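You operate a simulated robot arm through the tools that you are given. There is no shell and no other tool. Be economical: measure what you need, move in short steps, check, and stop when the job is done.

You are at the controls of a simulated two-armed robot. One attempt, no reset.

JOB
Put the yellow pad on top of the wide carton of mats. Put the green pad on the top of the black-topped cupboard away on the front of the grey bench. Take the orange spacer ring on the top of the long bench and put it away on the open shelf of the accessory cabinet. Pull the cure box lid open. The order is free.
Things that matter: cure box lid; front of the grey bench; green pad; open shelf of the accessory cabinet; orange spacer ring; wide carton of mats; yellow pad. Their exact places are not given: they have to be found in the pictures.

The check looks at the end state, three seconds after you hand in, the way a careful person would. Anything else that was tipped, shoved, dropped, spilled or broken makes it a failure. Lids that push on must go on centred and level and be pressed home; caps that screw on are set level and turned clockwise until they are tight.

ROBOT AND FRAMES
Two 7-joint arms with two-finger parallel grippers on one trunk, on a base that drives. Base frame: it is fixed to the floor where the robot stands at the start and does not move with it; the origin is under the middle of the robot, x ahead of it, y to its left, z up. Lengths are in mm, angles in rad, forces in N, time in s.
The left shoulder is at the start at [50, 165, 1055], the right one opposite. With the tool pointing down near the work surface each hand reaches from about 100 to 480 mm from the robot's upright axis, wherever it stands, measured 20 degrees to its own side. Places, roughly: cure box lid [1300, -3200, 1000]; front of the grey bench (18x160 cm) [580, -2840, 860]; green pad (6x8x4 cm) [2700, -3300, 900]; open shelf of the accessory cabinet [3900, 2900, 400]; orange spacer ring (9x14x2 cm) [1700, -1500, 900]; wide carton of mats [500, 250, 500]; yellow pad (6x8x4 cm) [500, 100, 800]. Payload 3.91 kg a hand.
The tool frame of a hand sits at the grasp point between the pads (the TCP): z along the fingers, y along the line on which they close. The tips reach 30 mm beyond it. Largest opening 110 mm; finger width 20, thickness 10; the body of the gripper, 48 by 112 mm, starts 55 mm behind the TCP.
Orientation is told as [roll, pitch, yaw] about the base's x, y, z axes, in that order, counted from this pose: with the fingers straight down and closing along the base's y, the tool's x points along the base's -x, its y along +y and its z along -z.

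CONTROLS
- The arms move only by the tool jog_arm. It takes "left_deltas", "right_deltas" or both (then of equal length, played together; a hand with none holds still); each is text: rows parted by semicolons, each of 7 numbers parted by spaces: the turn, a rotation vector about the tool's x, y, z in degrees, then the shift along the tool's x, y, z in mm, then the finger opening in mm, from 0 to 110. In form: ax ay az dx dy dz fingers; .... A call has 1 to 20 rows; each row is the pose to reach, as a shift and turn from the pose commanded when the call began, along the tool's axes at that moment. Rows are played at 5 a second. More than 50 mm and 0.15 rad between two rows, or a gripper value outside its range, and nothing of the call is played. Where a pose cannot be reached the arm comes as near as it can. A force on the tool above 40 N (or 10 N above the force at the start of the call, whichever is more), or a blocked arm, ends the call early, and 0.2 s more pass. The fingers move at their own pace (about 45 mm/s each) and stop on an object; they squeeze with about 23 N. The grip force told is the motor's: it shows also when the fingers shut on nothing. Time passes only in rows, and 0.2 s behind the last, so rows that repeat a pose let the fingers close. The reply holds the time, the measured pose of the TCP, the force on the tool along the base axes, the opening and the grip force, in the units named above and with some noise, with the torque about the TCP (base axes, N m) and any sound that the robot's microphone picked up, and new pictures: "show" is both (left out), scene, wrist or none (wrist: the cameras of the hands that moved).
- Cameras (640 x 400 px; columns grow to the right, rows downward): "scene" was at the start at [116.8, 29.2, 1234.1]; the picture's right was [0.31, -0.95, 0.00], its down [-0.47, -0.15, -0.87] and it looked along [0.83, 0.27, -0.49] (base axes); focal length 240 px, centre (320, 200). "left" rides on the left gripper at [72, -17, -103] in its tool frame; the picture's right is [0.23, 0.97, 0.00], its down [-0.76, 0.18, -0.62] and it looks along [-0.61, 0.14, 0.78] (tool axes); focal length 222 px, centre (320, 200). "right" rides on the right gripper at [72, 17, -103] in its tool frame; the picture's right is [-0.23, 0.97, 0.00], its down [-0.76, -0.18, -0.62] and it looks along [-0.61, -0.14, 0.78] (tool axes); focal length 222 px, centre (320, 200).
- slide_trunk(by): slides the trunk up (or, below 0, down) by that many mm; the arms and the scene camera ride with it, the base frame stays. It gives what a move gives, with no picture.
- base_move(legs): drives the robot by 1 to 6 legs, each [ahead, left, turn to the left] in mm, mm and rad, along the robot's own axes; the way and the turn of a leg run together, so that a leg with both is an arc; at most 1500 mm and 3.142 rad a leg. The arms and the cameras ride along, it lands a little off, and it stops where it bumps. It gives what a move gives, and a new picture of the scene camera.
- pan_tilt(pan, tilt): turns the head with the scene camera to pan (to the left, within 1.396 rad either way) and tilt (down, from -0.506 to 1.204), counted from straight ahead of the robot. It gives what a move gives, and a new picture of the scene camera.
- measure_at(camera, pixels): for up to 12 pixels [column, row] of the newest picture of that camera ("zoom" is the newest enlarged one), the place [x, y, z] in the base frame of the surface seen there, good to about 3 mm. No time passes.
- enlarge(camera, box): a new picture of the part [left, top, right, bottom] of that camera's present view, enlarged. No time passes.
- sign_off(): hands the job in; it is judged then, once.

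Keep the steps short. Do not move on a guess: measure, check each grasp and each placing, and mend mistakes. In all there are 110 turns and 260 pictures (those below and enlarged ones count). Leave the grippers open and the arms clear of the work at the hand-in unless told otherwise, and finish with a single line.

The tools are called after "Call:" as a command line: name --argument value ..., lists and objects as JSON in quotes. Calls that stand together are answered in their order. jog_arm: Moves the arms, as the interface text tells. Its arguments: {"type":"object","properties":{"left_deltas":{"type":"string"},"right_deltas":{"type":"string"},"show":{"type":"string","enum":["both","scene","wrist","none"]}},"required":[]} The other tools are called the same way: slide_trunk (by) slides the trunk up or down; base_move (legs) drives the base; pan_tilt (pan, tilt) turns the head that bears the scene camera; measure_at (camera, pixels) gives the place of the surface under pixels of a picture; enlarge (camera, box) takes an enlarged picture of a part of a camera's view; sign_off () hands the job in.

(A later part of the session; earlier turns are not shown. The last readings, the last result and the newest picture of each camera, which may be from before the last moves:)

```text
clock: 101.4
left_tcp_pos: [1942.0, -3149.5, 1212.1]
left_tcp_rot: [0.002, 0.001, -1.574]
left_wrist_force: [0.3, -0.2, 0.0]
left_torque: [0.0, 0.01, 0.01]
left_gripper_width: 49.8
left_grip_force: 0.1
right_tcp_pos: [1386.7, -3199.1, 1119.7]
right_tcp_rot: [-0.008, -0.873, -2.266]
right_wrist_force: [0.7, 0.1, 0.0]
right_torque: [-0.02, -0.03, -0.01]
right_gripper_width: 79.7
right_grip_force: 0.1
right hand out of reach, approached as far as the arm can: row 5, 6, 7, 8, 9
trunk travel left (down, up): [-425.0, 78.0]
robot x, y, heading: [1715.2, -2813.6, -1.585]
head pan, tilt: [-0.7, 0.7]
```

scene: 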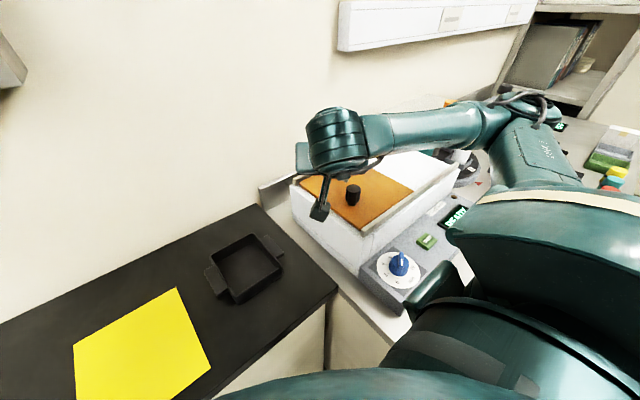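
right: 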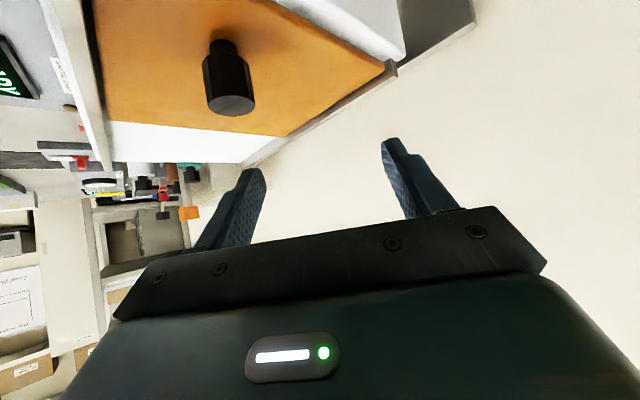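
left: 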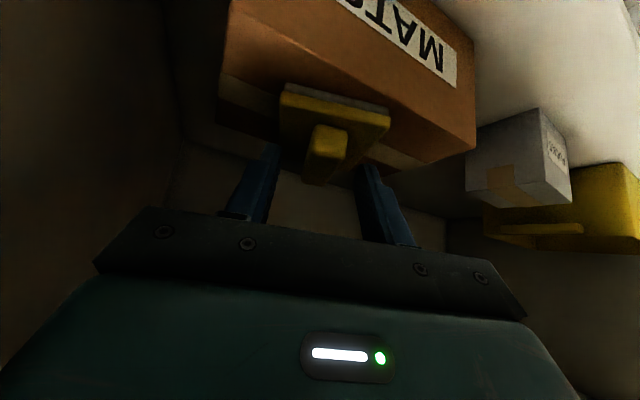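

The hand landed offset to one side. The knob shows at (230,80) in the wrist view. Shift sideways toward it, staying above.

Call:
jog_arm --right_deltas "0 0 0 0 -28 8 80; 0 0 0 -1 -55 14 80; 0 0 0 -1 -55 14 80" --show "wrist"

```text
clock: 102.2
left_tcp_pos: [1942.1, -3150.2, 1212.9]
left_tcp_rot: [0.001, 0.002, -1.573]
left_wrist_force: [0.1, -0.7, 0.4]
left_torque: [0.0, -0.01, 0.02]
left_gripper_width: 50.1
left_grip_force: 0.2
right_tcp_pos: [1330.5, -3193.7, 1112.2]
right_tcp_rot: [-0.009, -0.872, -2.266]
right_wrist_force: [0.0, 1.2, 0.2]
right_torque: [0.01, 0.0, -0.02]
right_gripper_width: 79.8
right_grip_force: 0.0
right hand out of reach, approached as far as the arm can: row 1, 2, 3
trunk travel left (down, up): [-425.0, 78.0]
robot x, y, heading: [1717.2, -2814.6, -1.582]
head pan, tilt: [-0.7, 0.7]
```

right: 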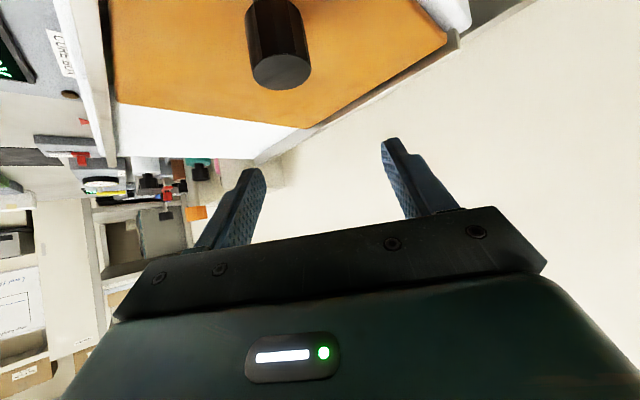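

I'll back the base 22 mm so that the hand lines up with the knob, then descend straight.

Call:
base_move --legs '[[-22, 0, 0]]'

Call:
jog_arm --right_deltas "0 0 0 14 4 12 80; 0 0 0 28 4 23 80" --show "wrist"

```text
clock: 103.0
left_tcp_pos: [1943.0, -3126.6, 1212.6]
left_tcp_rot: [0.001, 0.001, -1.574]
left_wrist_force: [0.4, 0.9, 0.3]
left_torque: [-0.04, 0.01, 0.0]
left_gripper_width: 49.9
left_grip_force: 0.0
right_tcp_pos: [1330.7, -3169.5, 1112.9]
right_tcp_rot: [-0.007, -0.872, -2.265]
right_wrist_force: [0.6, -0.4, 0.5]
right_torque: [0.0, 0.02, -0.03]
right_gripper_width: 80.3
right_grip_force: 0.1
trunk travel left (down, up): [-425.0, 78.0]
robot x, y, heading: [1712.9, -2791.2, -1.58]
head pan, tilt: [-0.7, 0.7]
```

scene: 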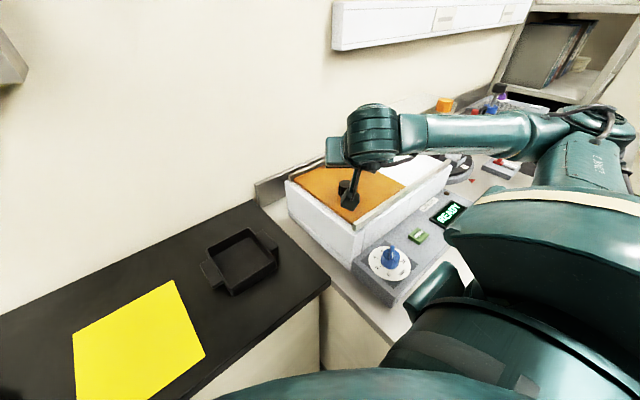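

```text
clock: 103.6
left_tcp_pos: [1942.0, -3126.7, 1212.0]
left_tcp_rot: [0.003, 0.002, -1.572]
left_wrist_force: [-0.7, -0.4, -0.1]
left_torque: [-0.01, 0.02, -0.02]
left_gripper_width: 50.2
left_grip_force: 0.1
right_tcp_pos: [1333.3, -3172.8, 1075.5]
right_tcp_rot: [-0.006, -0.872, -2.267]
right_wrist_force: [-0.5, 1.2, -0.1]
right_torque: [0.01, 0.01, -0.02]
right_gripper_width: 80.2
right_grip_force: 0.1
trunk travel left (down, up): [-425.0, 78.0]
robot x, y, heading: [1712.4, -2792.2, -1.58]
head pan, tilt: [-0.7, 0.7]
```

right: 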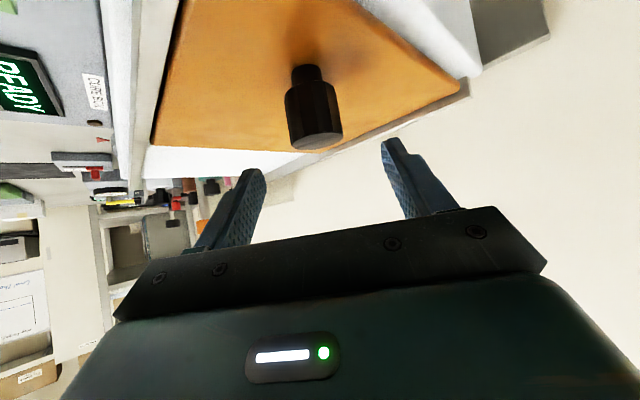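

Knob is centred between the fingers. Descend another 34 mm and close.

Call:
jog_arm --right_deltas "0 0 0 13 0 11 80; 0 0 0 26 0 22 80; 0 0 0 26 0 22 50; 0 0 0 26 0 22 25; 0 0 0 26 0 22 10; 0 0 0 26 0 22 10; 0 0 0 26 0 22 10" --show "wrist"

```text
clock: 105.2
left_tcp_pos: [1943.2, -3127.9, 1212.7]
left_tcp_rot: [0.001, -0.001, -1.573]
left_wrist_force: [0.6, 0.6, -0.7]
left_torque: [-0.01, 0.03, 0.02]
left_gripper_width: 50.4
left_grip_force: 0.1
right_tcp_pos: [1333.1, -3174.2, 1042.2]
right_tcp_rot: [-0.009, -0.873, -2.265]
right_wrist_force: [2.2, -5.0, -0.7]
right_torque: [-0.34, -0.14, 0.01]
right_gripper_width: 31.0
right_grip_force: 44.8
trunk travel left (down, up): [-425.0, 78.0]
robot x, y, heading: [1715.3, -2793.9, -1.581]
head pan, tilt: [-0.7, 0.7]
```

right: 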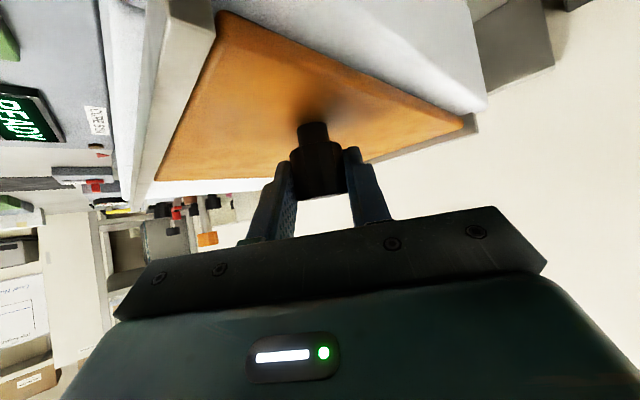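

Gripped the knob (31 mm). Pull toward −x in small steps.

Call:
jog_arm --right_deltas "0 0 0 -4.1 -7.7 4.9 10; 0 0 0 -8.2 -15.4 9.8 10; 0 0 0 -12.4 -23 14.7 10; 0 0 0 -16.5 -30.7 19.6 10; 0 0 0 -20.6 -38.4 24.5 10; 0 0 0 -24.7 -46 29.5 10" --show "wrist"

```text
clock: 106.6
left_tcp_pos: [1942.8, -3128.1, 1212.3]
left_tcp_rot: [0.001, 0.003, -1.573]
left_wrist_force: [0.6, 0.5, 0.0]
left_torque: [0.04, -0.01, 0.01]
left_gripper_width: 49.9
left_grip_force: 0.1
right_tcp_pos: [1275.0, -3174.7, 1042.1]
right_tcp_rot: [-0.01, -0.874, -2.265]
right_wrist_force: [0.9, -15.2, 1.2]
right_torque: [-0.57, -0.22, -0.2]
right_gripper_width: 31.3
right_grip_force: 44.9
trunk travel left (down, up): [-425.0, 78.0]
robot x, y, heading: [1714.9, -2792.8, -1.576]
head pan, tilt: [-0.7, 0.7]
```

right: 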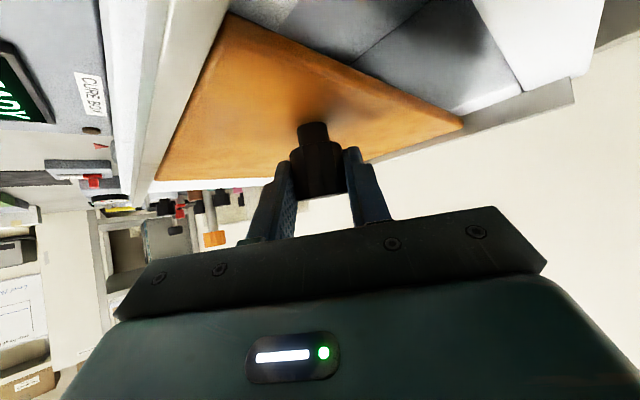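

Lid is sliding; the inside is visible. Continue 65 mm with a small y correction.

Call:
jog_arm --right_deltas "0 0 0 -5.6 -5.8 6.7 10; 0 0 0 -9.7 -13.5 11.6 10; 0 0 0 -13.9 -21.1 16.5 10; 0 0 0 -18 -28.8 21.4 10; 0 0 0 -22.1 -36.5 26.3 10; 0 0 0 -26.2 -44.1 31.3 10; 0 0 0 -28.3 -48 33.7 10" --show "both"

```text
clock: 108.2
left_tcp_pos: [1942.7, -3126.4, 1213.0]
left_tcp_rot: [0.002, 0.001, -1.572]
left_wrist_force: [-0.2, 0.1, -0.2]
left_torque: [0.0, 0.0, 0.0]
left_gripper_width: 50.2
left_grip_force: 0.1
right_tcp_pos: [1209.0, -3174.0, 1042.2]
right_tcp_rot: [-0.009, -0.868, -2.266]
right_wrist_force: [1.3, 1.7, -5.5]
right_torque: [-0.57, 0.54, -0.43]
right_gripper_width: 31.1
right_grip_force: 44.9
trunk travel left (down, up): [-425.0, 78.0]
robot x, y, heading: [1715.5, -2794.4, -1.58]
head pan, tilt: [-0.7, 0.7]
```

scene: 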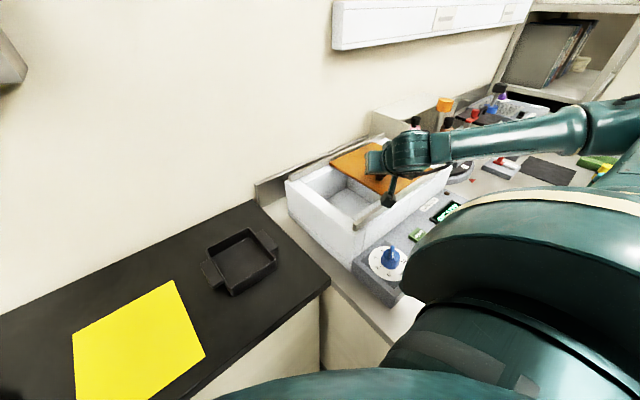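
right: 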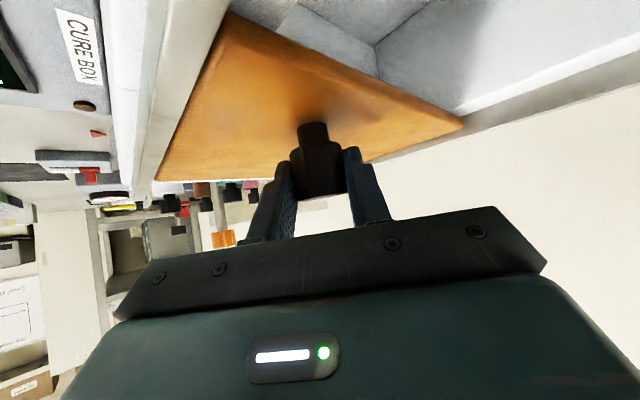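

Call:
measure_at --camera "scene" --pixels '[[445, 103], [500, 90], [480, 140], [550, 130], [610, 110], [415, 122], [340, 170], [350, 160]]'

```text
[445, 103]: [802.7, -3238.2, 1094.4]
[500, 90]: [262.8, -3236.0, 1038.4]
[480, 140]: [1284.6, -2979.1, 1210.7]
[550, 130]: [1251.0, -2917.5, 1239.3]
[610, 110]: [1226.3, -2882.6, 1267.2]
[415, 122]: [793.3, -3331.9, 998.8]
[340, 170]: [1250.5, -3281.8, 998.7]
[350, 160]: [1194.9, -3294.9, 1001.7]
```

Arm is well above all objects. Continue 65 mm more.

Call:
jog_arm --right_deltas "0 0 0 -4.1 -7.7 4.9 10; 0 0 0 -8.2 -15.4 9.8 10; 0 0 0 -12.4 -23 14.7 10; 0 0 0 -16.5 -30.7 19.6 10; 0 0 0 -20.6 -38.4 24.5 10; 0 0 0 -24.7 -46 29.5 10; 0 0 0 -26.8 -50 32 10" --show "both"

```text
clock: 109.8
left_tcp_pos: [1945.4, -3127.0, 1212.0]
left_tcp_rot: [0.0, -0.001, -1.572]
left_wrist_force: [-0.3, -1.0, -0.6]
left_torque: [-0.03, -0.03, -0.03]
left_gripper_width: 50.3
left_grip_force: 0.2
right_tcp_pos: [1150.7, -3174.2, 1043.0]
right_tcp_rot: [-0.003, -0.87, -2.261]
right_wrist_force: [23.2, 9.8, -6.7]
right_torque: [-0.85, 0.14, -0.13]
right_gripper_width: 31.3
right_grip_force: 44.7
trunk travel left (down, up): [-425.0, 78.0]
robot x, y, heading: [1715.3, -2796.2, -1.583]
head pan, tilt: [-0.7, 0.7]
```

scene: 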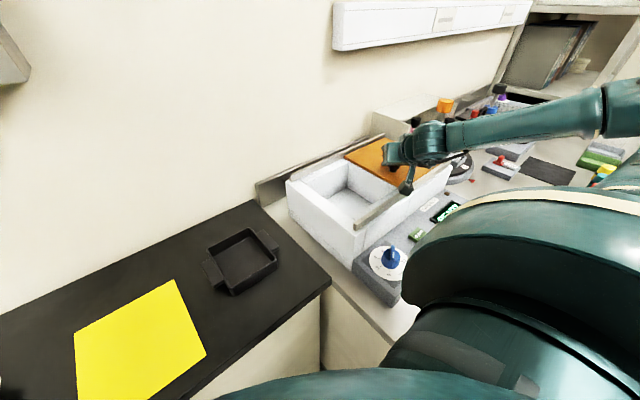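
right: 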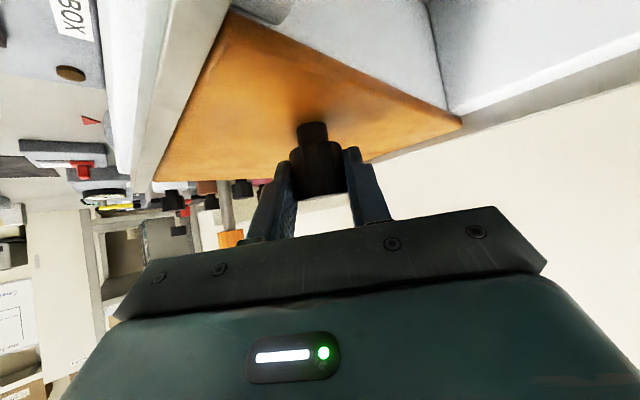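

Lid moved about 182 mm and reached a stop (23 N). Release and lift away.

Call:
jog_arm --right_deltas "0 0 0 1.5 3 -2 60; 0 0 0 1.5 3 -2 80; 0 0 0 1.5 3 -2 80; 0 0 0 -20 3 -19 80; 0 0 0 -42 3 -37 80; 0 0 0 -62 3 -54 80" --show "both"

```text
clock: 111.2
left_tcp_pos: [1943.0, -3127.0, 1211.5]
left_tcp_rot: [0.001, 0.001, -1.572]
left_wrist_force: [-0.2, -0.2, -0.2]
left_torque: [0.02, 0.01, 0.02]
left_gripper_width: 50.1
left_grip_force: 0.1
right_tcp_pos: [1148.4, -3176.4, 1123.8]
right_tcp_rot: [-0.008, -0.872, -2.264]
right_wrist_force: [0.9, 0.1, 0.9]
right_torque: [-0.01, 0.01, -0.01]
right_gripper_width: 80.0
right_grip_force: 0.1
trunk travel left (down, up): [-425.0, 78.0]
robot x, y, heading: [1712.6, -2793.5, -1.577]
head pan, tilt: [-0.7, 0.7]
```

scene: 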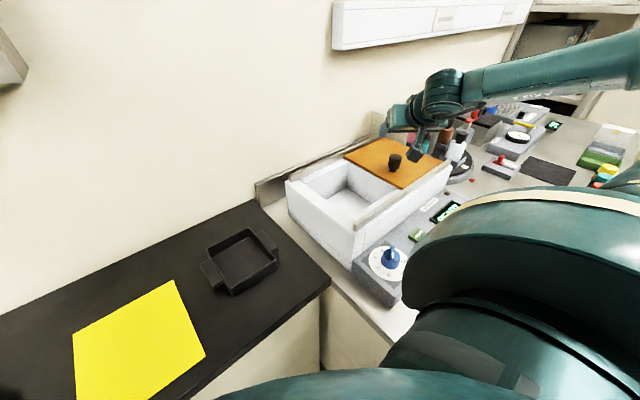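
right: 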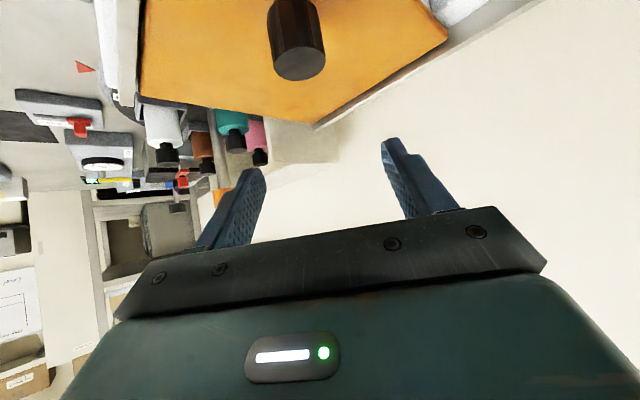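

Lid is open. Now bring the right arm back to its travel pose.

Call:
jog_arm --right_deltas "-1.7 4.8 -3.6 11 27 -30 80; -3.4 9.6 -7.3 22 54 -60 80; -5.1 14.4 -10.9 33 81 -90 80; -6.8 19.2 -14.5 44 108 -120 80; -8.5 24 -18.2 55 135 -150 80; -10.1 28.9 -21.8 67 162 -179 80; -11.8 33.7 -25.4 78 189 -209 80; -13.5 38.5 -29 89 217 -239 80; -15.2 43.3 -32.7 100 244 -269 80; -16.9 48.1 -36.3 111 271 -299 80" --show "none"

Call:
pan_tilt --pan 0.6 --tilt 0.6

Call:
enlarge --camera "scene" --box '[160, 100, 480, 300]'

```text
clock: 113.4
left_tcp_pos: [1943.0, -3127.2, 1211.1]
left_tcp_rot: [0.002, 0.001, -1.572]
left_wrist_force: [0.4, -0.2, 0.5]
left_torque: [0.01, 0.02, 0.0]
left_gripper_width: 50.1
left_grip_force: 0.1
right_tcp_pos: [1550.6, -3121.6, 1229.8]
right_tcp_rot: [-0.003, 0.008, -1.594]
right_wrist_force: [0.6, -0.4, -0.2]
right_torque: [-0.02, 0.02, -0.03]
right_gripper_width: 79.7
right_grip_force: 0.1
trunk travel left (down, up): [-425.0, 78.0]
robot x, y, heading: [1713.9, -2793.6, -1.579]
head pan, tilt: [-0.7, 0.7]
```

```text
clock: 114.8
left_tcp_pos: [1941.8, -3126.9, 1212.7]
left_tcp_rot: [0.003, 0.0, -1.573]
left_wrist_force: [-0.3, 0.7, 0.2]
left_torque: [0.01, 0.0, 0.04]
left_gripper_width: 50.1
left_grip_force: 0.0
right_tcp_pos: [1548.9, -3121.7, 1229.7]
right_tcp_rot: [-0.003, 0.006, -1.596]
right_wrist_force: [-0.4, -0.6, -0.8]
right_torque: [0.01, -0.01, 0.01]
right_gripper_width: 80.1
right_grip_force: 0.1
trunk travel left (down, up): [-425.0, 78.0]
robot x, y, heading: [1715.6, -2793.0, -1.581]
head pan, tilt: [0.6, 0.6]
```

scene: 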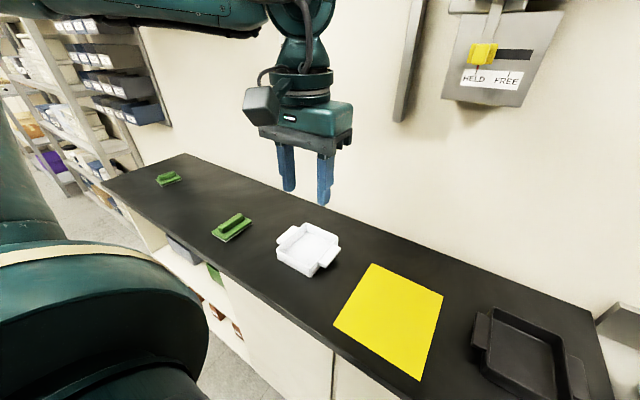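

```text
2.00 times, centred on (320, 200) of scene
```

zoom: 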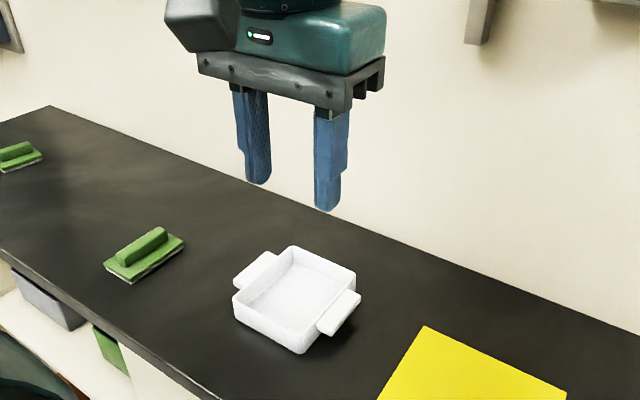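

Two green pads. I'll lower the trunk 150, strafe left 750 to stand between them and compare.

Call:
slide_trunk --by -120

Call:
base_move --legs '[[0, 760, 0.01]]'

Call:
pan_tilt --pan 0.0 --tilt 0.7

Call:
enlarge --camera "scene" --box '[160, 60, 480, 260]'

```text
clock: 116.3
left_tcp_pos: [1942.7, -3127.8, 1093.3]
left_tcp_rot: [0.001, 0.003, -1.573]
left_wrist_force: [0.5, -0.1, 0.4]
left_torque: [0.02, -0.06, 0.01]
left_gripper_width: 50.2
left_grip_force: 0.2
right_tcp_pos: [1548.3, -3121.1, 1110.4]
right_tcp_rot: [-0.005, 0.006, -1.594]
right_wrist_force: [0.0, -0.5, 0.2]
right_torque: [-0.02, 0.04, 0.0]
right_gripper_width: 79.9
right_grip_force: 0.2
trunk travel left (down, up): [-305.0, 198.0]
robot x, y, heading: [1712.8, -2793.2, -1.582]
head pan, tilt: [0.6, 0.6]
```

```text
clock: 120.4
left_tcp_pos: [2703.7, -3127.8, 1092.6]
left_tcp_rot: [0.002, 0.001, -1.564]
left_wrist_force: [-0.4, 0.0, -0.2]
left_torque: [-0.02, -0.06, 0.0]
left_gripper_width: 50.1
left_grip_force: 0.0
right_tcp_pos: [2310.8, -3126.7, 1109.9]
right_tcp_rot: [-0.004, 0.004, -1.584]
right_wrist_force: [-1.0, 0.3, 0.0]
right_torque: [0.01, -0.01, -0.02]
right_gripper_width: 79.9
right_grip_force: 0.1
trunk travel left (down, up): [-305.0, 198.0]
robot x, y, heading: [2470.8, -2795.0, -1.57]
head pan, tilt: [0.6, 0.6]
```

scene: 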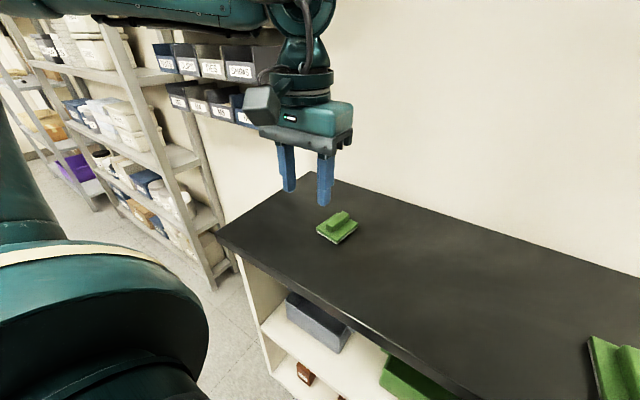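

```text
clock: 121.4
left_tcp_pos: [2704.8, -3127.4, 1091.9]
left_tcp_rot: [0.002, 0.002, -1.562]
left_wrist_force: [0.1, -0.1, -0.8]
left_torque: [0.0, 0.0, 0.0]
left_gripper_width: 50.0
left_grip_force: 0.1
right_tcp_pos: [2311.5, -3125.9, 1110.5]
right_tcp_rot: [-0.004, 0.006, -1.584]
right_wrist_force: [0.1, 0.2, 0.3]
right_torque: [-0.03, 0.01, -0.02]
right_gripper_width: 80.1
right_grip_force: 0.1
trunk travel left (down, up): [-305.0, 198.0]
robot x, y, heading: [2473.5, -2797.5, -1.565]
head pan, tilt: [0.0, 0.7]
```

scene: 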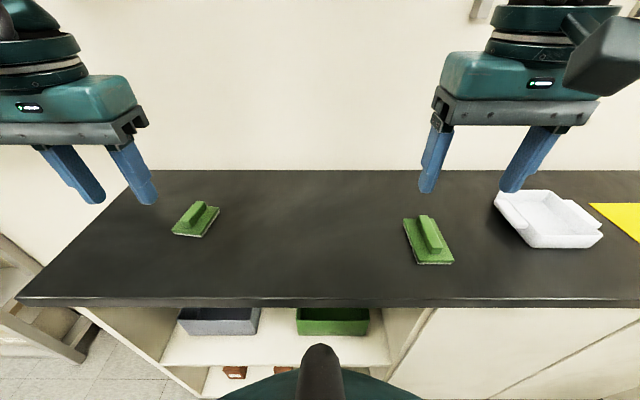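

```text
2.00 times, centred on (320, 160) of scene
```

zoom: 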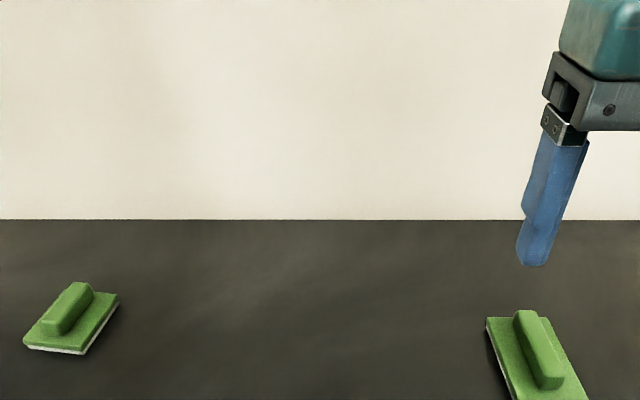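

Call:
measure_at --camera "scene" --pixels '[[172, 233], [203, 236], [219, 209], [192, 206], [196, 203], [184, 226], [404, 219], [418, 263], [452, 262], [437, 218], [427, 216], [435, 250]]'

Call:
enlarge --camera "scene" --box '[150, 180, 240, 250]'

Call:
enlarge --camera "scene" --box '[380, 200, 480, 275]'

```text
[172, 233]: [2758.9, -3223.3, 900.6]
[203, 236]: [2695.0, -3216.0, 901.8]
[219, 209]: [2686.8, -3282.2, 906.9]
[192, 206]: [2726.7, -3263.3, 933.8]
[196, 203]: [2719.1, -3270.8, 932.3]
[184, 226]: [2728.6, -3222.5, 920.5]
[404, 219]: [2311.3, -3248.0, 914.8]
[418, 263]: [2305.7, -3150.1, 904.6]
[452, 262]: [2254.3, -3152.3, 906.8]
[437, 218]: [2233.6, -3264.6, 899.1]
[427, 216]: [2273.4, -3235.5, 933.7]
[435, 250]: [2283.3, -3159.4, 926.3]
```

```text
5.71 times, centred on (195, 215) of scene
```

zoom: 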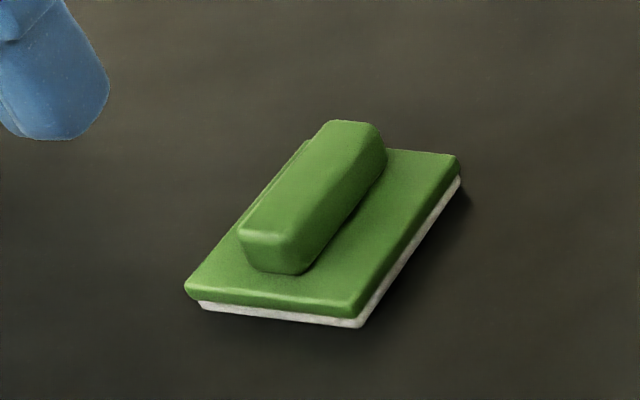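

```text
5.33 times, centred on (430, 238) of scene
```

zoom: 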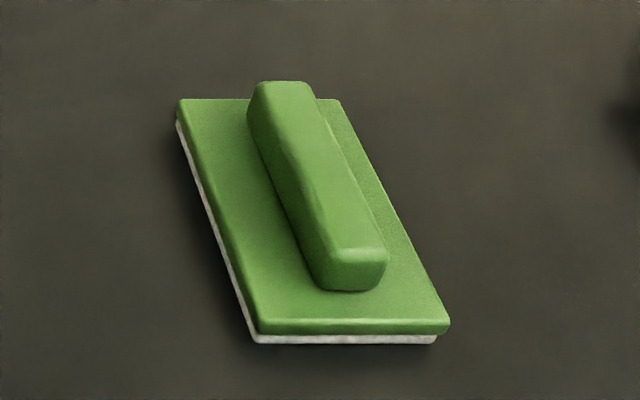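

The left pad (≈60×75 mm) matches 6×8; the right one is bigger. Target is the left, at about (2722,−3250). Measure its handle precisely.

Call:
measure_at --camera "scene" --pixels '[[184, 219], [191, 219], [187, 219], [198, 203], [203, 204], [194, 212], [206, 221], [216, 207], [175, 229], [212, 222]]'

```text
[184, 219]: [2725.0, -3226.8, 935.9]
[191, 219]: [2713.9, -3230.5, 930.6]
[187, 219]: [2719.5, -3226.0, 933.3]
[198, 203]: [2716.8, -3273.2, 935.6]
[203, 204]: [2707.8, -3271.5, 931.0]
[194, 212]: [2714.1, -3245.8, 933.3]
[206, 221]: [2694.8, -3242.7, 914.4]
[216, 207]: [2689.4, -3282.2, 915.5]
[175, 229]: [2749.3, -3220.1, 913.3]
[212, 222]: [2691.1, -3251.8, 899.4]
```

Base nudge ahead 18 and left 60, trunk up 100.

Call:
base_move --legs '[[15, 60, 0]]'

Call:
slide_trunk --by 100

Call:
jog_arm --left_deltas "0 0 2 -25 -12 40 50; 0 0 4 -50 -24 80 50; 0 0 6 -75 -36 120 50; 0 0 7.3 -100 -46 160 50; 0 0 7.3 -104 -46 190 50; 0 0 7.3 -104 -46 190 50" --show "wrist"

```text
clock: 122.4
left_tcp_pos: [2763.8, -3142.3, 1091.7]
left_tcp_rot: [0.001, 0.001, -1.562]
left_wrist_force: [0.6, -0.4, -0.2]
left_torque: [-0.01, -0.03, 0.0]
left_gripper_width: 50.0
left_grip_force: 0.1
right_tcp_pos: [2372.0, -3141.0, 1110.1]
right_tcp_rot: [-0.004, 0.005, -1.583]
right_wrist_force: [0.2, -0.3, 0.8]
right_torque: [-0.02, 0.03, 0.0]
right_gripper_width: 79.9
right_grip_force: 0.0
trunk travel left (down, up): [-305.0, 198.0]
robot x, y, heading: [2534.6, -2810.9, -1.57]
head pan, tilt: [0.0, 0.7]
```

scene: 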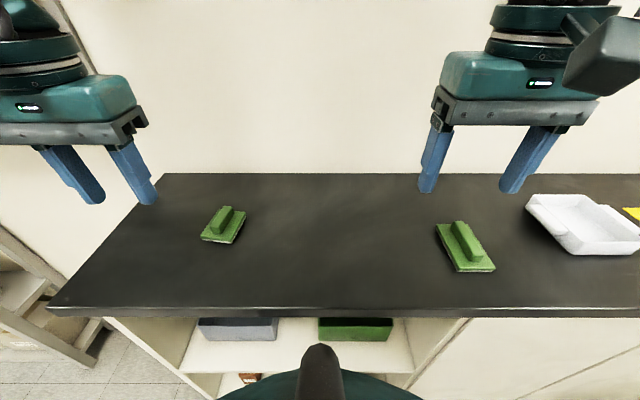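

```text
clock: 123.8
left_tcp_pos: [2764.9, -3142.5, 1191.7]
left_tcp_rot: [0.002, 0.002, -1.562]
left_wrist_force: [1.2, -0.3, 0.6]
left_torque: [0.0, -0.01, 0.0]
left_gripper_width: 50.0
left_grip_force: 0.0
right_tcp_pos: [2371.7, -3141.0, 1210.4]
right_tcp_rot: [-0.002, 0.004, -1.585]
right_wrist_force: [-0.5, 0.0, 0.1]
right_torque: [-0.05, 0.01, -0.02]
right_gripper_width: 80.1
right_grip_force: 0.1
trunk travel left (down, up): [-405.0, 98.0]
robot x, y, heading: [2530.5, -2814.7, -1.569]
head pan, tilt: [0.0, 0.7]
```

```text
clock: 125.2
left_tcp_pos: [2719.3, -3248.6, 1003.1]
left_tcp_rot: [0.001, 0.001, -1.689]
left_wrist_force: [0.9, 0.5, -0.3]
left_torque: [-0.04, 0.0, -0.03]
left_gripper_width: 50.3
left_grip_force: 0.0
right_tcp_pos: [2370.6, -3139.3, 1210.7]
right_tcp_rot: [-0.003, 0.005, -1.585]
right_wrist_force: [-0.2, -0.5, 0.5]
right_torque: [0.02, 0.02, -0.03]
right_gripper_width: 80.2
right_grip_force: 0.0
trunk travel left (down, up): [-405.0, 98.0]
robot x, y, heading: [2531.8, -2811.4, -1.57]
head pan, tilt: [0.0, 0.7]
```

left: 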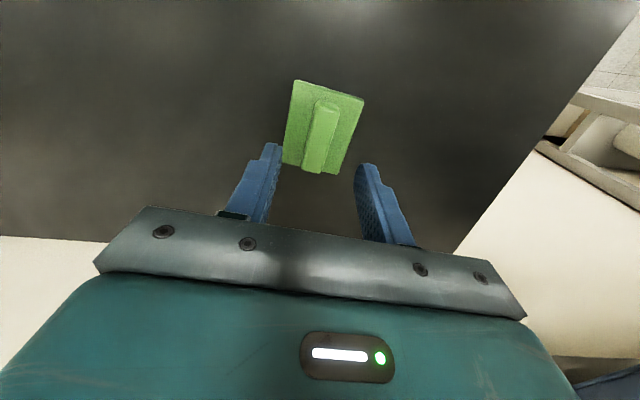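

Centred over the handle. Descend to TCP z≈948 and close.

Call:
jog_arm --left_deltas "0 0 0 0 -2 25 50; 0 0 0 0 -2 45 50; 0 0 0 0 -2 55 50; 0 0 0 0 -2 55 30; 0 0 0 0 -2 55 10; 0 0 0 0 -2 55 5; 0 0 0 0 -2 55 5" --show "wrist"

```text
clock: 126.8
left_tcp_pos: [2717.2, -3247.0, 947.7]
left_tcp_rot: [0.002, 0.0, -1.69]
left_wrist_force: [-0.9, 1.0, -0.3]
left_torque: [0.02, 0.03, 0.01]
left_gripper_width: 19.1
left_grip_force: 23.1
right_tcp_pos: [2371.8, -3141.0, 1210.1]
right_tcp_rot: [-0.002, 0.005, -1.585]
right_wrist_force: [0.0, 0.5, 0.5]
right_torque: [-0.01, 0.0, 0.01]
right_gripper_width: 80.2
right_grip_force: 0.0
trunk travel left (down, up): [-405.0, 98.0]
robot x, y, heading: [2536.0, -2814.7, -1.57]
head pan, tilt: [0.0, 0.7]
```

left: 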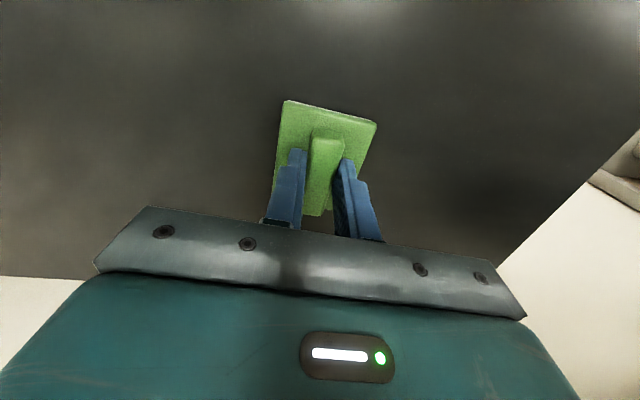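

Gripped. Lift, retract, drive back 430, and strafe right to the grey bench.

Call:
jog_arm --left_deltas "0 0 0 0 0 -40 5; 0 0 0 10 0 -80 5; 0 0 0 40 0 -115 5; 0 0 0 70 0 -150 5" --show "none"

Call:
base_move --legs '[[-460, 0, 0], [0, -1480, 0]]'

Call:
pan_tilt --pan -0.5 --tilt 0.7

```text
clock: 127.8
left_tcp_pos: [2728.0, -3175.1, 1095.2]
left_tcp_rot: [0.002, 0.001, -1.689]
left_wrist_force: [0.4, 0.3, -0.3]
left_torque: [0.01, 0.02, -0.02]
left_gripper_width: 19.1
left_grip_force: 22.6
right_tcp_pos: [2370.3, -3139.4, 1210.9]
right_tcp_rot: [-0.003, 0.004, -1.587]
right_wrist_force: [-0.2, 0.7, 0.3]
right_torque: [-0.01, 0.01, 0.01]
right_gripper_width: 79.9
right_grip_force: 0.1
trunk travel left (down, up): [-405.0, 98.0]
robot x, y, heading: [2529.8, -2817.3, -1.569]
head pan, tilt: [0.0, 0.7]
```

```text
clock: 137.4
left_tcp_pos: [1237.8, -2713.0, 1094.7]
left_tcp_rot: [0.002, 0.002, -1.708]
left_wrist_force: [0.3, -0.3, -0.7]
left_torque: [0.01, 0.0, 0.04]
left_gripper_width: 19.2
left_grip_force: 22.9
right_tcp_pos: [881.3, -2671.5, 1210.7]
right_tcp_rot: [-0.003, 0.005, -1.604]
right_wrist_force: [-0.4, 0.6, 0.0]
right_torque: [-0.01, 0.0, -0.01]
right_gripper_width: 80.1
right_grip_force: 0.1
trunk travel left (down, up): [-405.0, 98.0]
robot x, y, heading: [1049.5, -2342.2, -1.587]
head pan, tilt: [0.0, 0.7]
```

scene: 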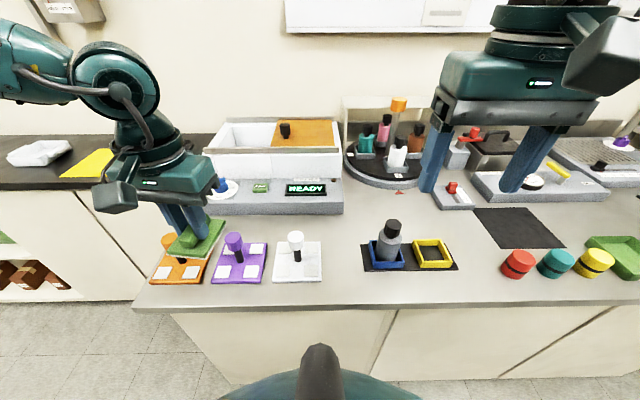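

```text
clock: 138.3
left_tcp_pos: [1238.5, -2712.9, 1095.4]
left_tcp_rot: [0.002, 0.003, -1.708]
left_wrist_force: [-0.6, 0.3, -0.4]
left_torque: [-0.04, -0.04, -0.03]
left_gripper_width: 18.9
left_grip_force: 23.1
right_tcp_pos: [882.1, -2671.9, 1210.3]
right_tcp_rot: [-0.005, 0.004, -1.604]
right_wrist_force: [0.1, 0.8, 0.3]
right_torque: [-0.01, -0.01, -0.03]
right_gripper_width: 79.9
right_grip_force: 0.0
trunk travel left (down, up): [-405.0, 98.0]
robot x, y, heading: [1054.4, -2344.2, -1.588]
head pan, tilt: [-0.499, 0.7]
```

scene: 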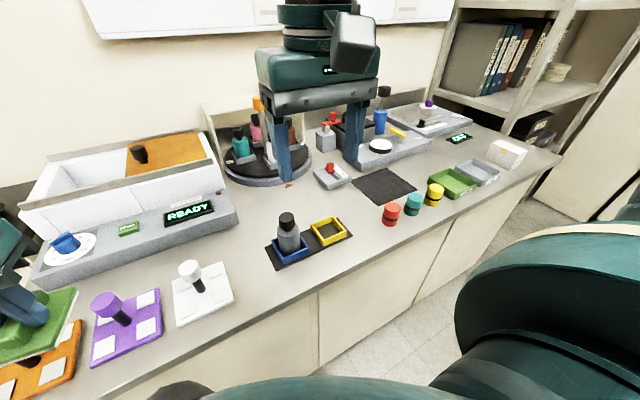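

Free gaps on the bench front: between the white stamp plate and the bottle holder, around (255,285). Measure the edges.

Call:
measure_at --camera "scene" --pixels '[[235, 295], [222, 263], [277, 269], [266, 247], [352, 234], [385, 222], [290, 292], [260, 272], [350, 262], [365, 220], [240, 260], [282, 300]]'

```text
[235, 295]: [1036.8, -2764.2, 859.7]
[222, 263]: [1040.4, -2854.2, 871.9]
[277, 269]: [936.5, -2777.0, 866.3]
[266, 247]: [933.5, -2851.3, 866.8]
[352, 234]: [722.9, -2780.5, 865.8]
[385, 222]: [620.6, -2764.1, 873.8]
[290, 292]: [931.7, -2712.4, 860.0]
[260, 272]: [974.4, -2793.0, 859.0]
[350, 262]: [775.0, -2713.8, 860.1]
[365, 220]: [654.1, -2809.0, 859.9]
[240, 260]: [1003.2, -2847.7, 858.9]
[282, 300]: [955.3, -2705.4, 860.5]
```

Gap x 937–1037 fits the 60 mm pad at (987,−2810). Drive right 250 and ahead 35, squaring heading.

Call:
base_move --legs '[[35, -255, 0.017]]'

```text
clock: 140.2
left_tcp_pos: [988.0, -2742.6, 1095.3]
left_tcp_rot: [0.002, 0.001, -1.694]
left_wrist_force: [0.5, 0.7, -0.8]
left_torque: [-0.01, -0.03, -0.02]
left_gripper_width: 19.0
left_grip_force: 22.9
right_tcp_pos: [630.6, -2707.2, 1210.2]
right_tcp_rot: [-0.004, 0.005, -1.59]
right_wrist_force: [0.2, -0.5, 0.9]
right_torque: [-0.01, 0.0, -0.03]
right_gripper_width: 79.8
right_grip_force: 0.1
trunk travel left (down, up): [-405.0, 98.0]
robot x, y, heading: [797.6, -2380.7, -1.574]
head pan, tilt: [-0.499, 0.7]
```

scene: 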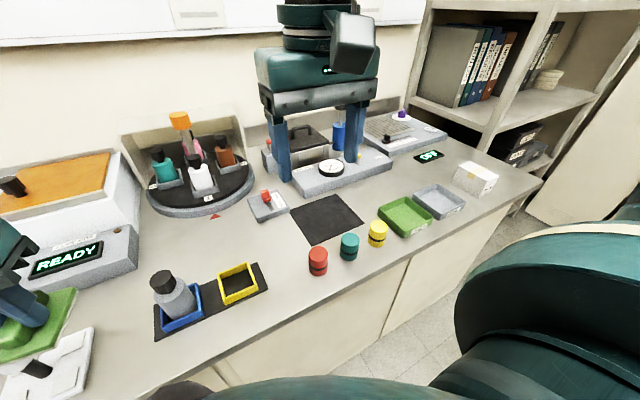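

Call:
jog_arm --left_deltas "0 0 -2 -17 2 33 5; 0 0 -4 -34 4 66 5; 0 0 -6 -50 5 100 5; 0 0 -7.1 -66 7 130 5; 0 0 -7.1 -66 7 130 5" --show "wrist"

Call:
pan_tilt --pan 0.3 --tilt 0.8

```text
clock: 141.4
left_tcp_pos: [986.3, -2807.8, 964.4]
left_tcp_rot: [0.002, -0.001, -1.571]
left_wrist_force: [0.4, 0.4, -1.4]
left_torque: [-0.01, -0.02, 0.0]
left_gripper_width: 18.9
left_grip_force: 22.8
right_tcp_pos: [631.7, -2706.9, 1211.3]
right_tcp_rot: [-0.002, 0.004, -1.589]
right_wrist_force: [0.0, -1.0, -0.3]
right_torque: [-0.02, -0.01, -0.02]
right_gripper_width: 79.7
right_grip_force: 0.1
trunk travel left (down, up): [-405.0, 98.0]
robot x, y, heading: [796.9, -2377.7, -1.576]
head pan, tilt: [-0.499, 0.7]
```

left: 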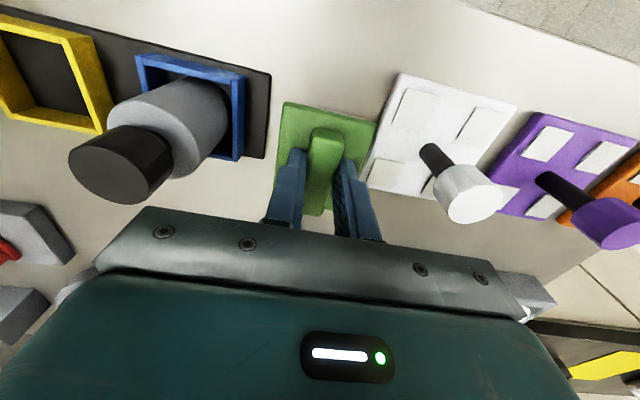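

```text
clock: 142.5
left_tcp_pos: [987.4, -2809.6, 965.6]
left_tcp_rot: [0.0, 0.001, -1.57]
left_wrist_force: [-0.6, 0.2, -0.9]
left_torque: [0.01, 0.0, -0.04]
left_gripper_width: 18.8
left_grip_force: 23.4
right_tcp_pos: [631.8, -2706.7, 1211.5]
right_tcp_rot: [-0.004, 0.007, -1.59]
right_wrist_force: [0.1, -0.4, 0.3]
right_torque: [-0.03, -0.03, 0.01]
right_gripper_width: 80.2
right_grip_force: 0.1
trunk travel left (down, up): [-405.0, 98.0]
robot x, y, heading: [792.8, -2377.3, -1.575]
head pan, tilt: [0.3, 0.799]
```

scene: 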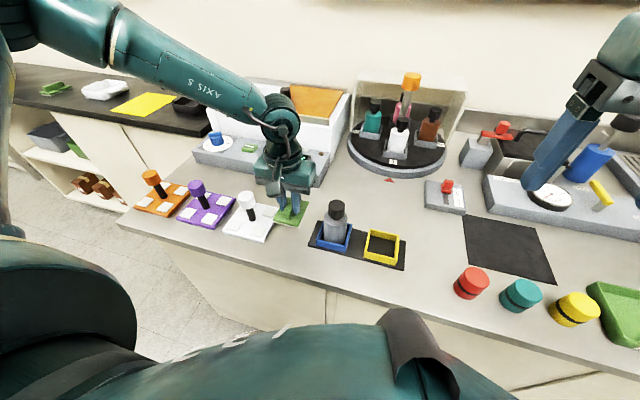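

Call:
measure_at --camera "left" --pixels '[[285, 105], [376, 125], [278, 170], [270, 75], [260, 150], [397, 80], [370, 180], [150, 180], [470, 205]]'

```text
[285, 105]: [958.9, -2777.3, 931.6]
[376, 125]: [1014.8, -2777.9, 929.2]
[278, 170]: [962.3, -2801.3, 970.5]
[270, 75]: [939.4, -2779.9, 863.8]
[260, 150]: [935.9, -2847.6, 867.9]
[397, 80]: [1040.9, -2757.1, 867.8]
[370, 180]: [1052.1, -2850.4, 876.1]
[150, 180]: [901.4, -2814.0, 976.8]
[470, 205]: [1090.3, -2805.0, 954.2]
```

Clearances fine on both sides (≥20 mm). Lower 57 mm to the bench, then open.

Call:
jog_arm --left_deltas "0 0 0 0 0 20 5; 0 0 0 0 0 40 5; 0 0 0 0 0 52 5; 0 0 0 0 0 58 5; 0 0 0 0 0 58 40; 0 0 0 0 0 58 44; 0 0 0 0 0 58 44" --show "wrist"

```text
clock: 144.1
left_tcp_pos: [986.0, -2809.1, 906.8]
left_tcp_rot: [0.002, 0.002, -1.571]
left_wrist_force: [0.0, -0.1, -0.3]
left_torque: [0.01, -0.01, -0.03]
left_gripper_width: 44.1
left_grip_force: 0.1
right_tcp_pos: [631.8, -2706.6, 1210.3]
right_tcp_rot: [-0.004, 0.006, -1.589]
right_wrist_force: [-0.6, 0.2, 0.1]
right_torque: [0.0, -0.02, 0.02]
right_gripper_width: 80.1
right_grip_force: 0.0
trunk travel left (down, up): [-405.0, 98.0]
robot x, y, heading: [797.8, -2378.5, -1.573]
head pan, tilt: [0.3, 0.799]
```

left: 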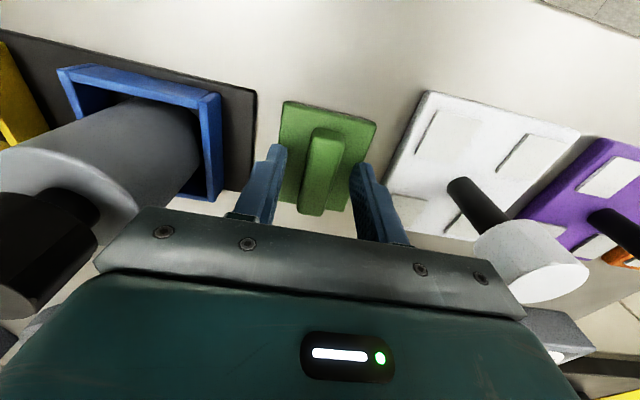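

Released. Lift straight up 170 and retract.

Call:
jog_arm --left_deltas "0 0 0 0 0 -30 44; 0 0 0 0 0 -70 44; 0 0 0 0 0 -110 44; 0 0 0 30 0 -145 50; 0 0 0 70 0 -170 50" --show "scene"

Call:
enlarge --camera "scene" --box '[180, 160, 400, 290]'

```text
clock: 145.3
left_tcp_pos: [986.4, -2738.1, 1077.4]
left_tcp_rot: [0.002, 0.002, -1.571]
left_wrist_force: [0.6, -0.2, -1.1]
left_torque: [-0.01, 0.01, -0.02]
left_gripper_width: 50.1
left_grip_force: 0.0
right_tcp_pos: [632.1, -2705.8, 1210.6]
right_tcp_rot: [-0.005, 0.004, -1.591]
right_wrist_force: [-0.9, 0.3, -1.1]
right_torque: [-0.01, 0.0, 0.02]
right_gripper_width: 79.9
right_grip_force: 0.0
trunk travel left (down, up): [-405.0, 98.0]
robot x, y, heading: [795.8, -2378.3, -1.574]
head pan, tilt: [0.3, 0.799]
```

scene: 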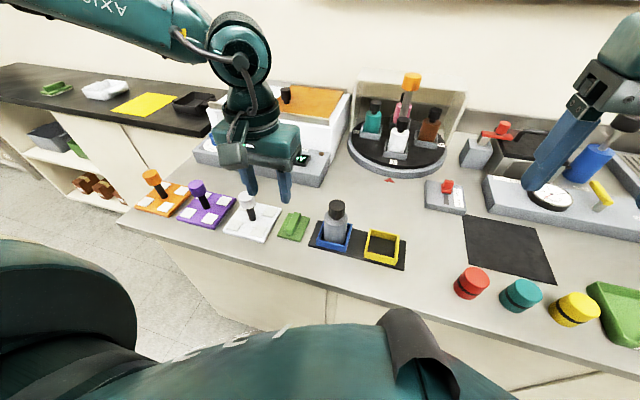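

```text
2.91 times, centred on (290, 225) of scene
```

zoom: 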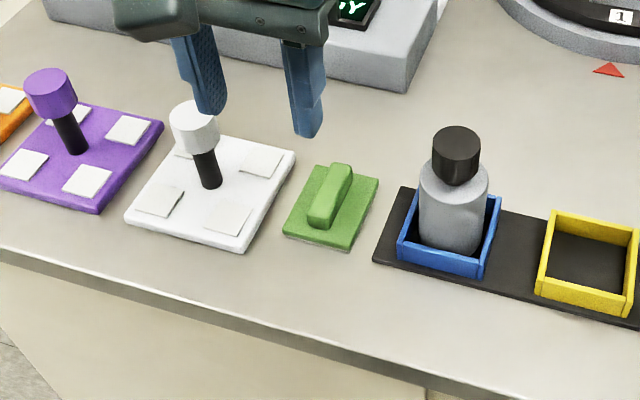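

Green pad is placed. Now to the orange ring: back 170, strafe left 880, and turn around to face the long bench (north).

Call:
base_move --legs '[[-170, 0, 0], [0, 850, 0], [0, 0, 3.14]]'

Call:
pan_tilt --pan 0.0 --tilt 0.6

```text
clock: 158.3
left_tcp_pos: [1455.9, -1853.9, 1076.5]
left_tcp_rot: [0.003, 0.002, 1.61]
left_wrist_force: [-0.7, 0.1, 0.1]
left_torque: [0.04, 0.0, -0.01]
left_gripper_width: 49.8
left_grip_force: 0.0
right_tcp_pos: [1809.9, -1871.8, 1210.8]
right_tcp_rot: [-0.003, 0.006, 1.592]
right_wrist_force: [-0.8, -0.1, -0.6]
right_torque: [0.0, 0.0, -0.01]
right_gripper_width: 80.1
right_grip_force: 0.0
trunk travel left (down, up): [-405.0, 98.0]
robot x, y, heading: [1659.0, -2208.3, 1.608]
head pan, tilt: [0.3, 0.799]
```

scene: 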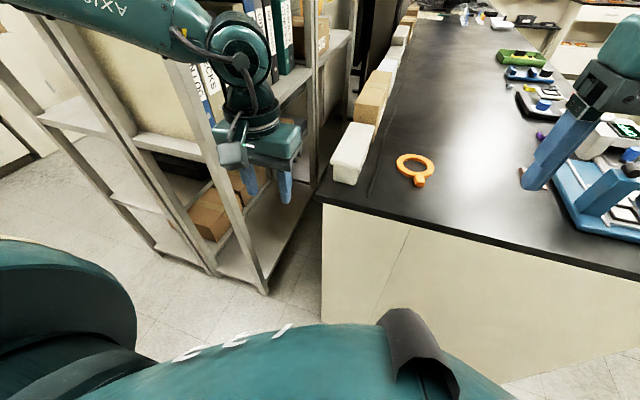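

```text
clock: 159.1
left_tcp_pos: [1456.3, -1854.5, 1075.9]
left_tcp_rot: [0.001, 0.002, 1.608]
left_wrist_force: [0.2, -1.2, 0.2]
left_torque: [0.03, 0.0, 0.02]
left_gripper_width: 50.0
left_grip_force: 0.0
right_tcp_pos: [1811.9, -1873.1, 1210.6]
right_tcp_rot: [-0.002, 0.006, 1.592]
right_wrist_force: [0.4, -1.0, 0.2]
right_torque: [-0.01, -0.03, 0.01]
right_gripper_width: 80.1
right_grip_force: 0.0
trunk travel left (down, up): [-405.0, 98.0]
robot x, y, heading: [1660.9, -2206.4, 1.603]
head pan, tilt: [0.0, 0.6]
```

scene: 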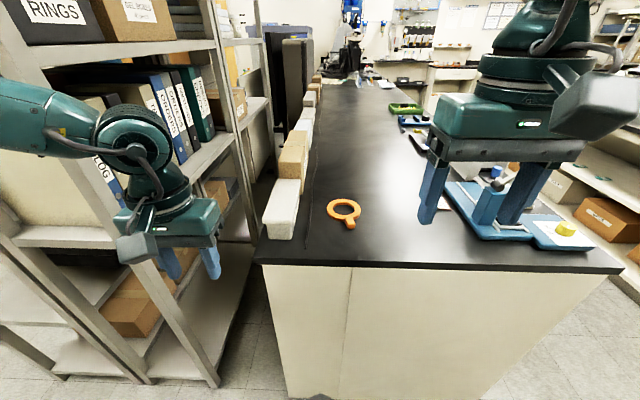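

The orange ring with its tab at (345,212) is visible. Measure.

Call:
enlarge --camera "scene" --box '[300, 180, 400, 245]'

Call:
measure_at --camera "scene" --pixels '[[350, 226], [350, 219], [345, 222], [354, 222], [343, 201], [328, 209], [360, 209], [344, 217], [380, 245], [300, 238], [325, 230], [340, 263]]'

```text
6.15 times, centred on (350, 212) of scene
```

zoom: 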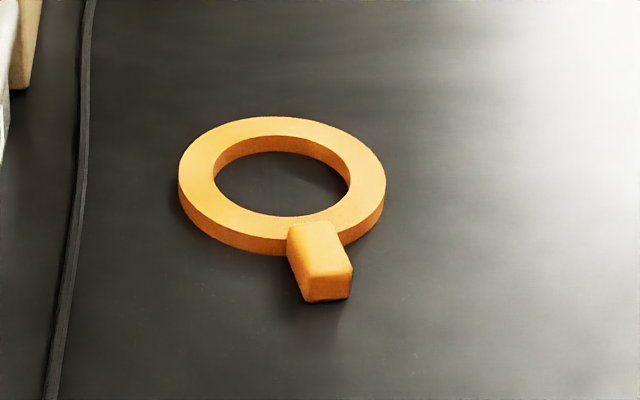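

```text
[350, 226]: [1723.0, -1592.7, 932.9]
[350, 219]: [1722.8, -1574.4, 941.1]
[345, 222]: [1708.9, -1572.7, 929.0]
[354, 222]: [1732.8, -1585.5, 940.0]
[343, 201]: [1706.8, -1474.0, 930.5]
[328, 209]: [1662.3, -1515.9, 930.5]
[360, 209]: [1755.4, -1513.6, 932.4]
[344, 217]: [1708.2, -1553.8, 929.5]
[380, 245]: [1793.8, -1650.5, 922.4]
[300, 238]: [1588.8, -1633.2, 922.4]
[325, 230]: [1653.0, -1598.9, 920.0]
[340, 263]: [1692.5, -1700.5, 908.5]
```

Ring: centre (1710,−1517), flat 10 mm thick; tab block centre ≈ (1719,−1578), z 921–941, ~24 wide, pointing toward me. I'll use the left arm: drive ahead 200, right 225, squaring heading.

Call:
base_move --legs '[[200, -225, -0.032]]'

Call:
enlarge --camera "left" --box '[0, 0, 640, 400]'

```text
clock: 161.2
left_tcp_pos: [1689.8, -1642.6, 1076.3]
left_tcp_rot: [0.001, 0.002, 1.577]
left_wrist_force: [-0.9, 0.7, -0.1]
left_torque: [0.02, 0.03, 0.02]
left_gripper_width: 49.9
left_grip_force: 0.1
right_tcp_pos: [2042.4, -1674.4, 1210.1]
right_tcp_rot: [-0.003, 0.004, 1.557]
right_wrist_force: [0.2, -0.4, 0.2]
right_torque: [-0.01, -0.01, -0.05]
right_gripper_width: 79.8
right_grip_force: 0.0
trunk travel left (down, up): [-405.0, 98.0]
robot x, y, heading: [1883.7, -2008.8, 1.576]
head pan, tilt: [0.0, 0.6]
```

scene: 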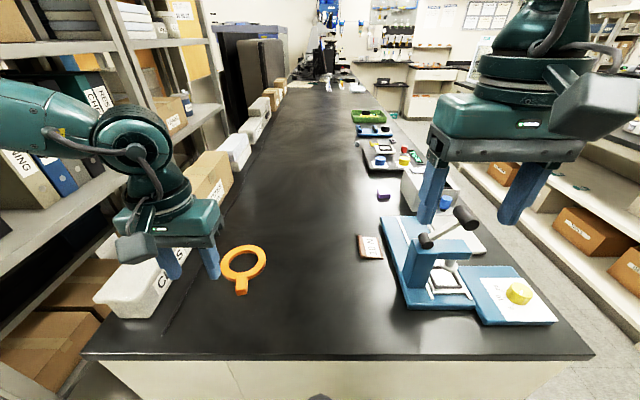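

```text
1.00 times, centred on (320, 200) of left (not enlarged: the box is as wide or as high as the picture)
```

zoom: 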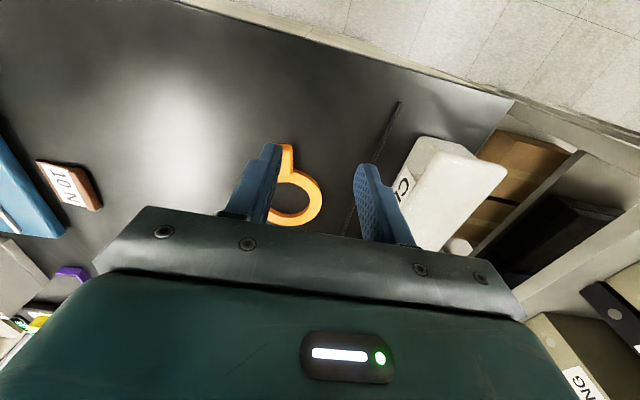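

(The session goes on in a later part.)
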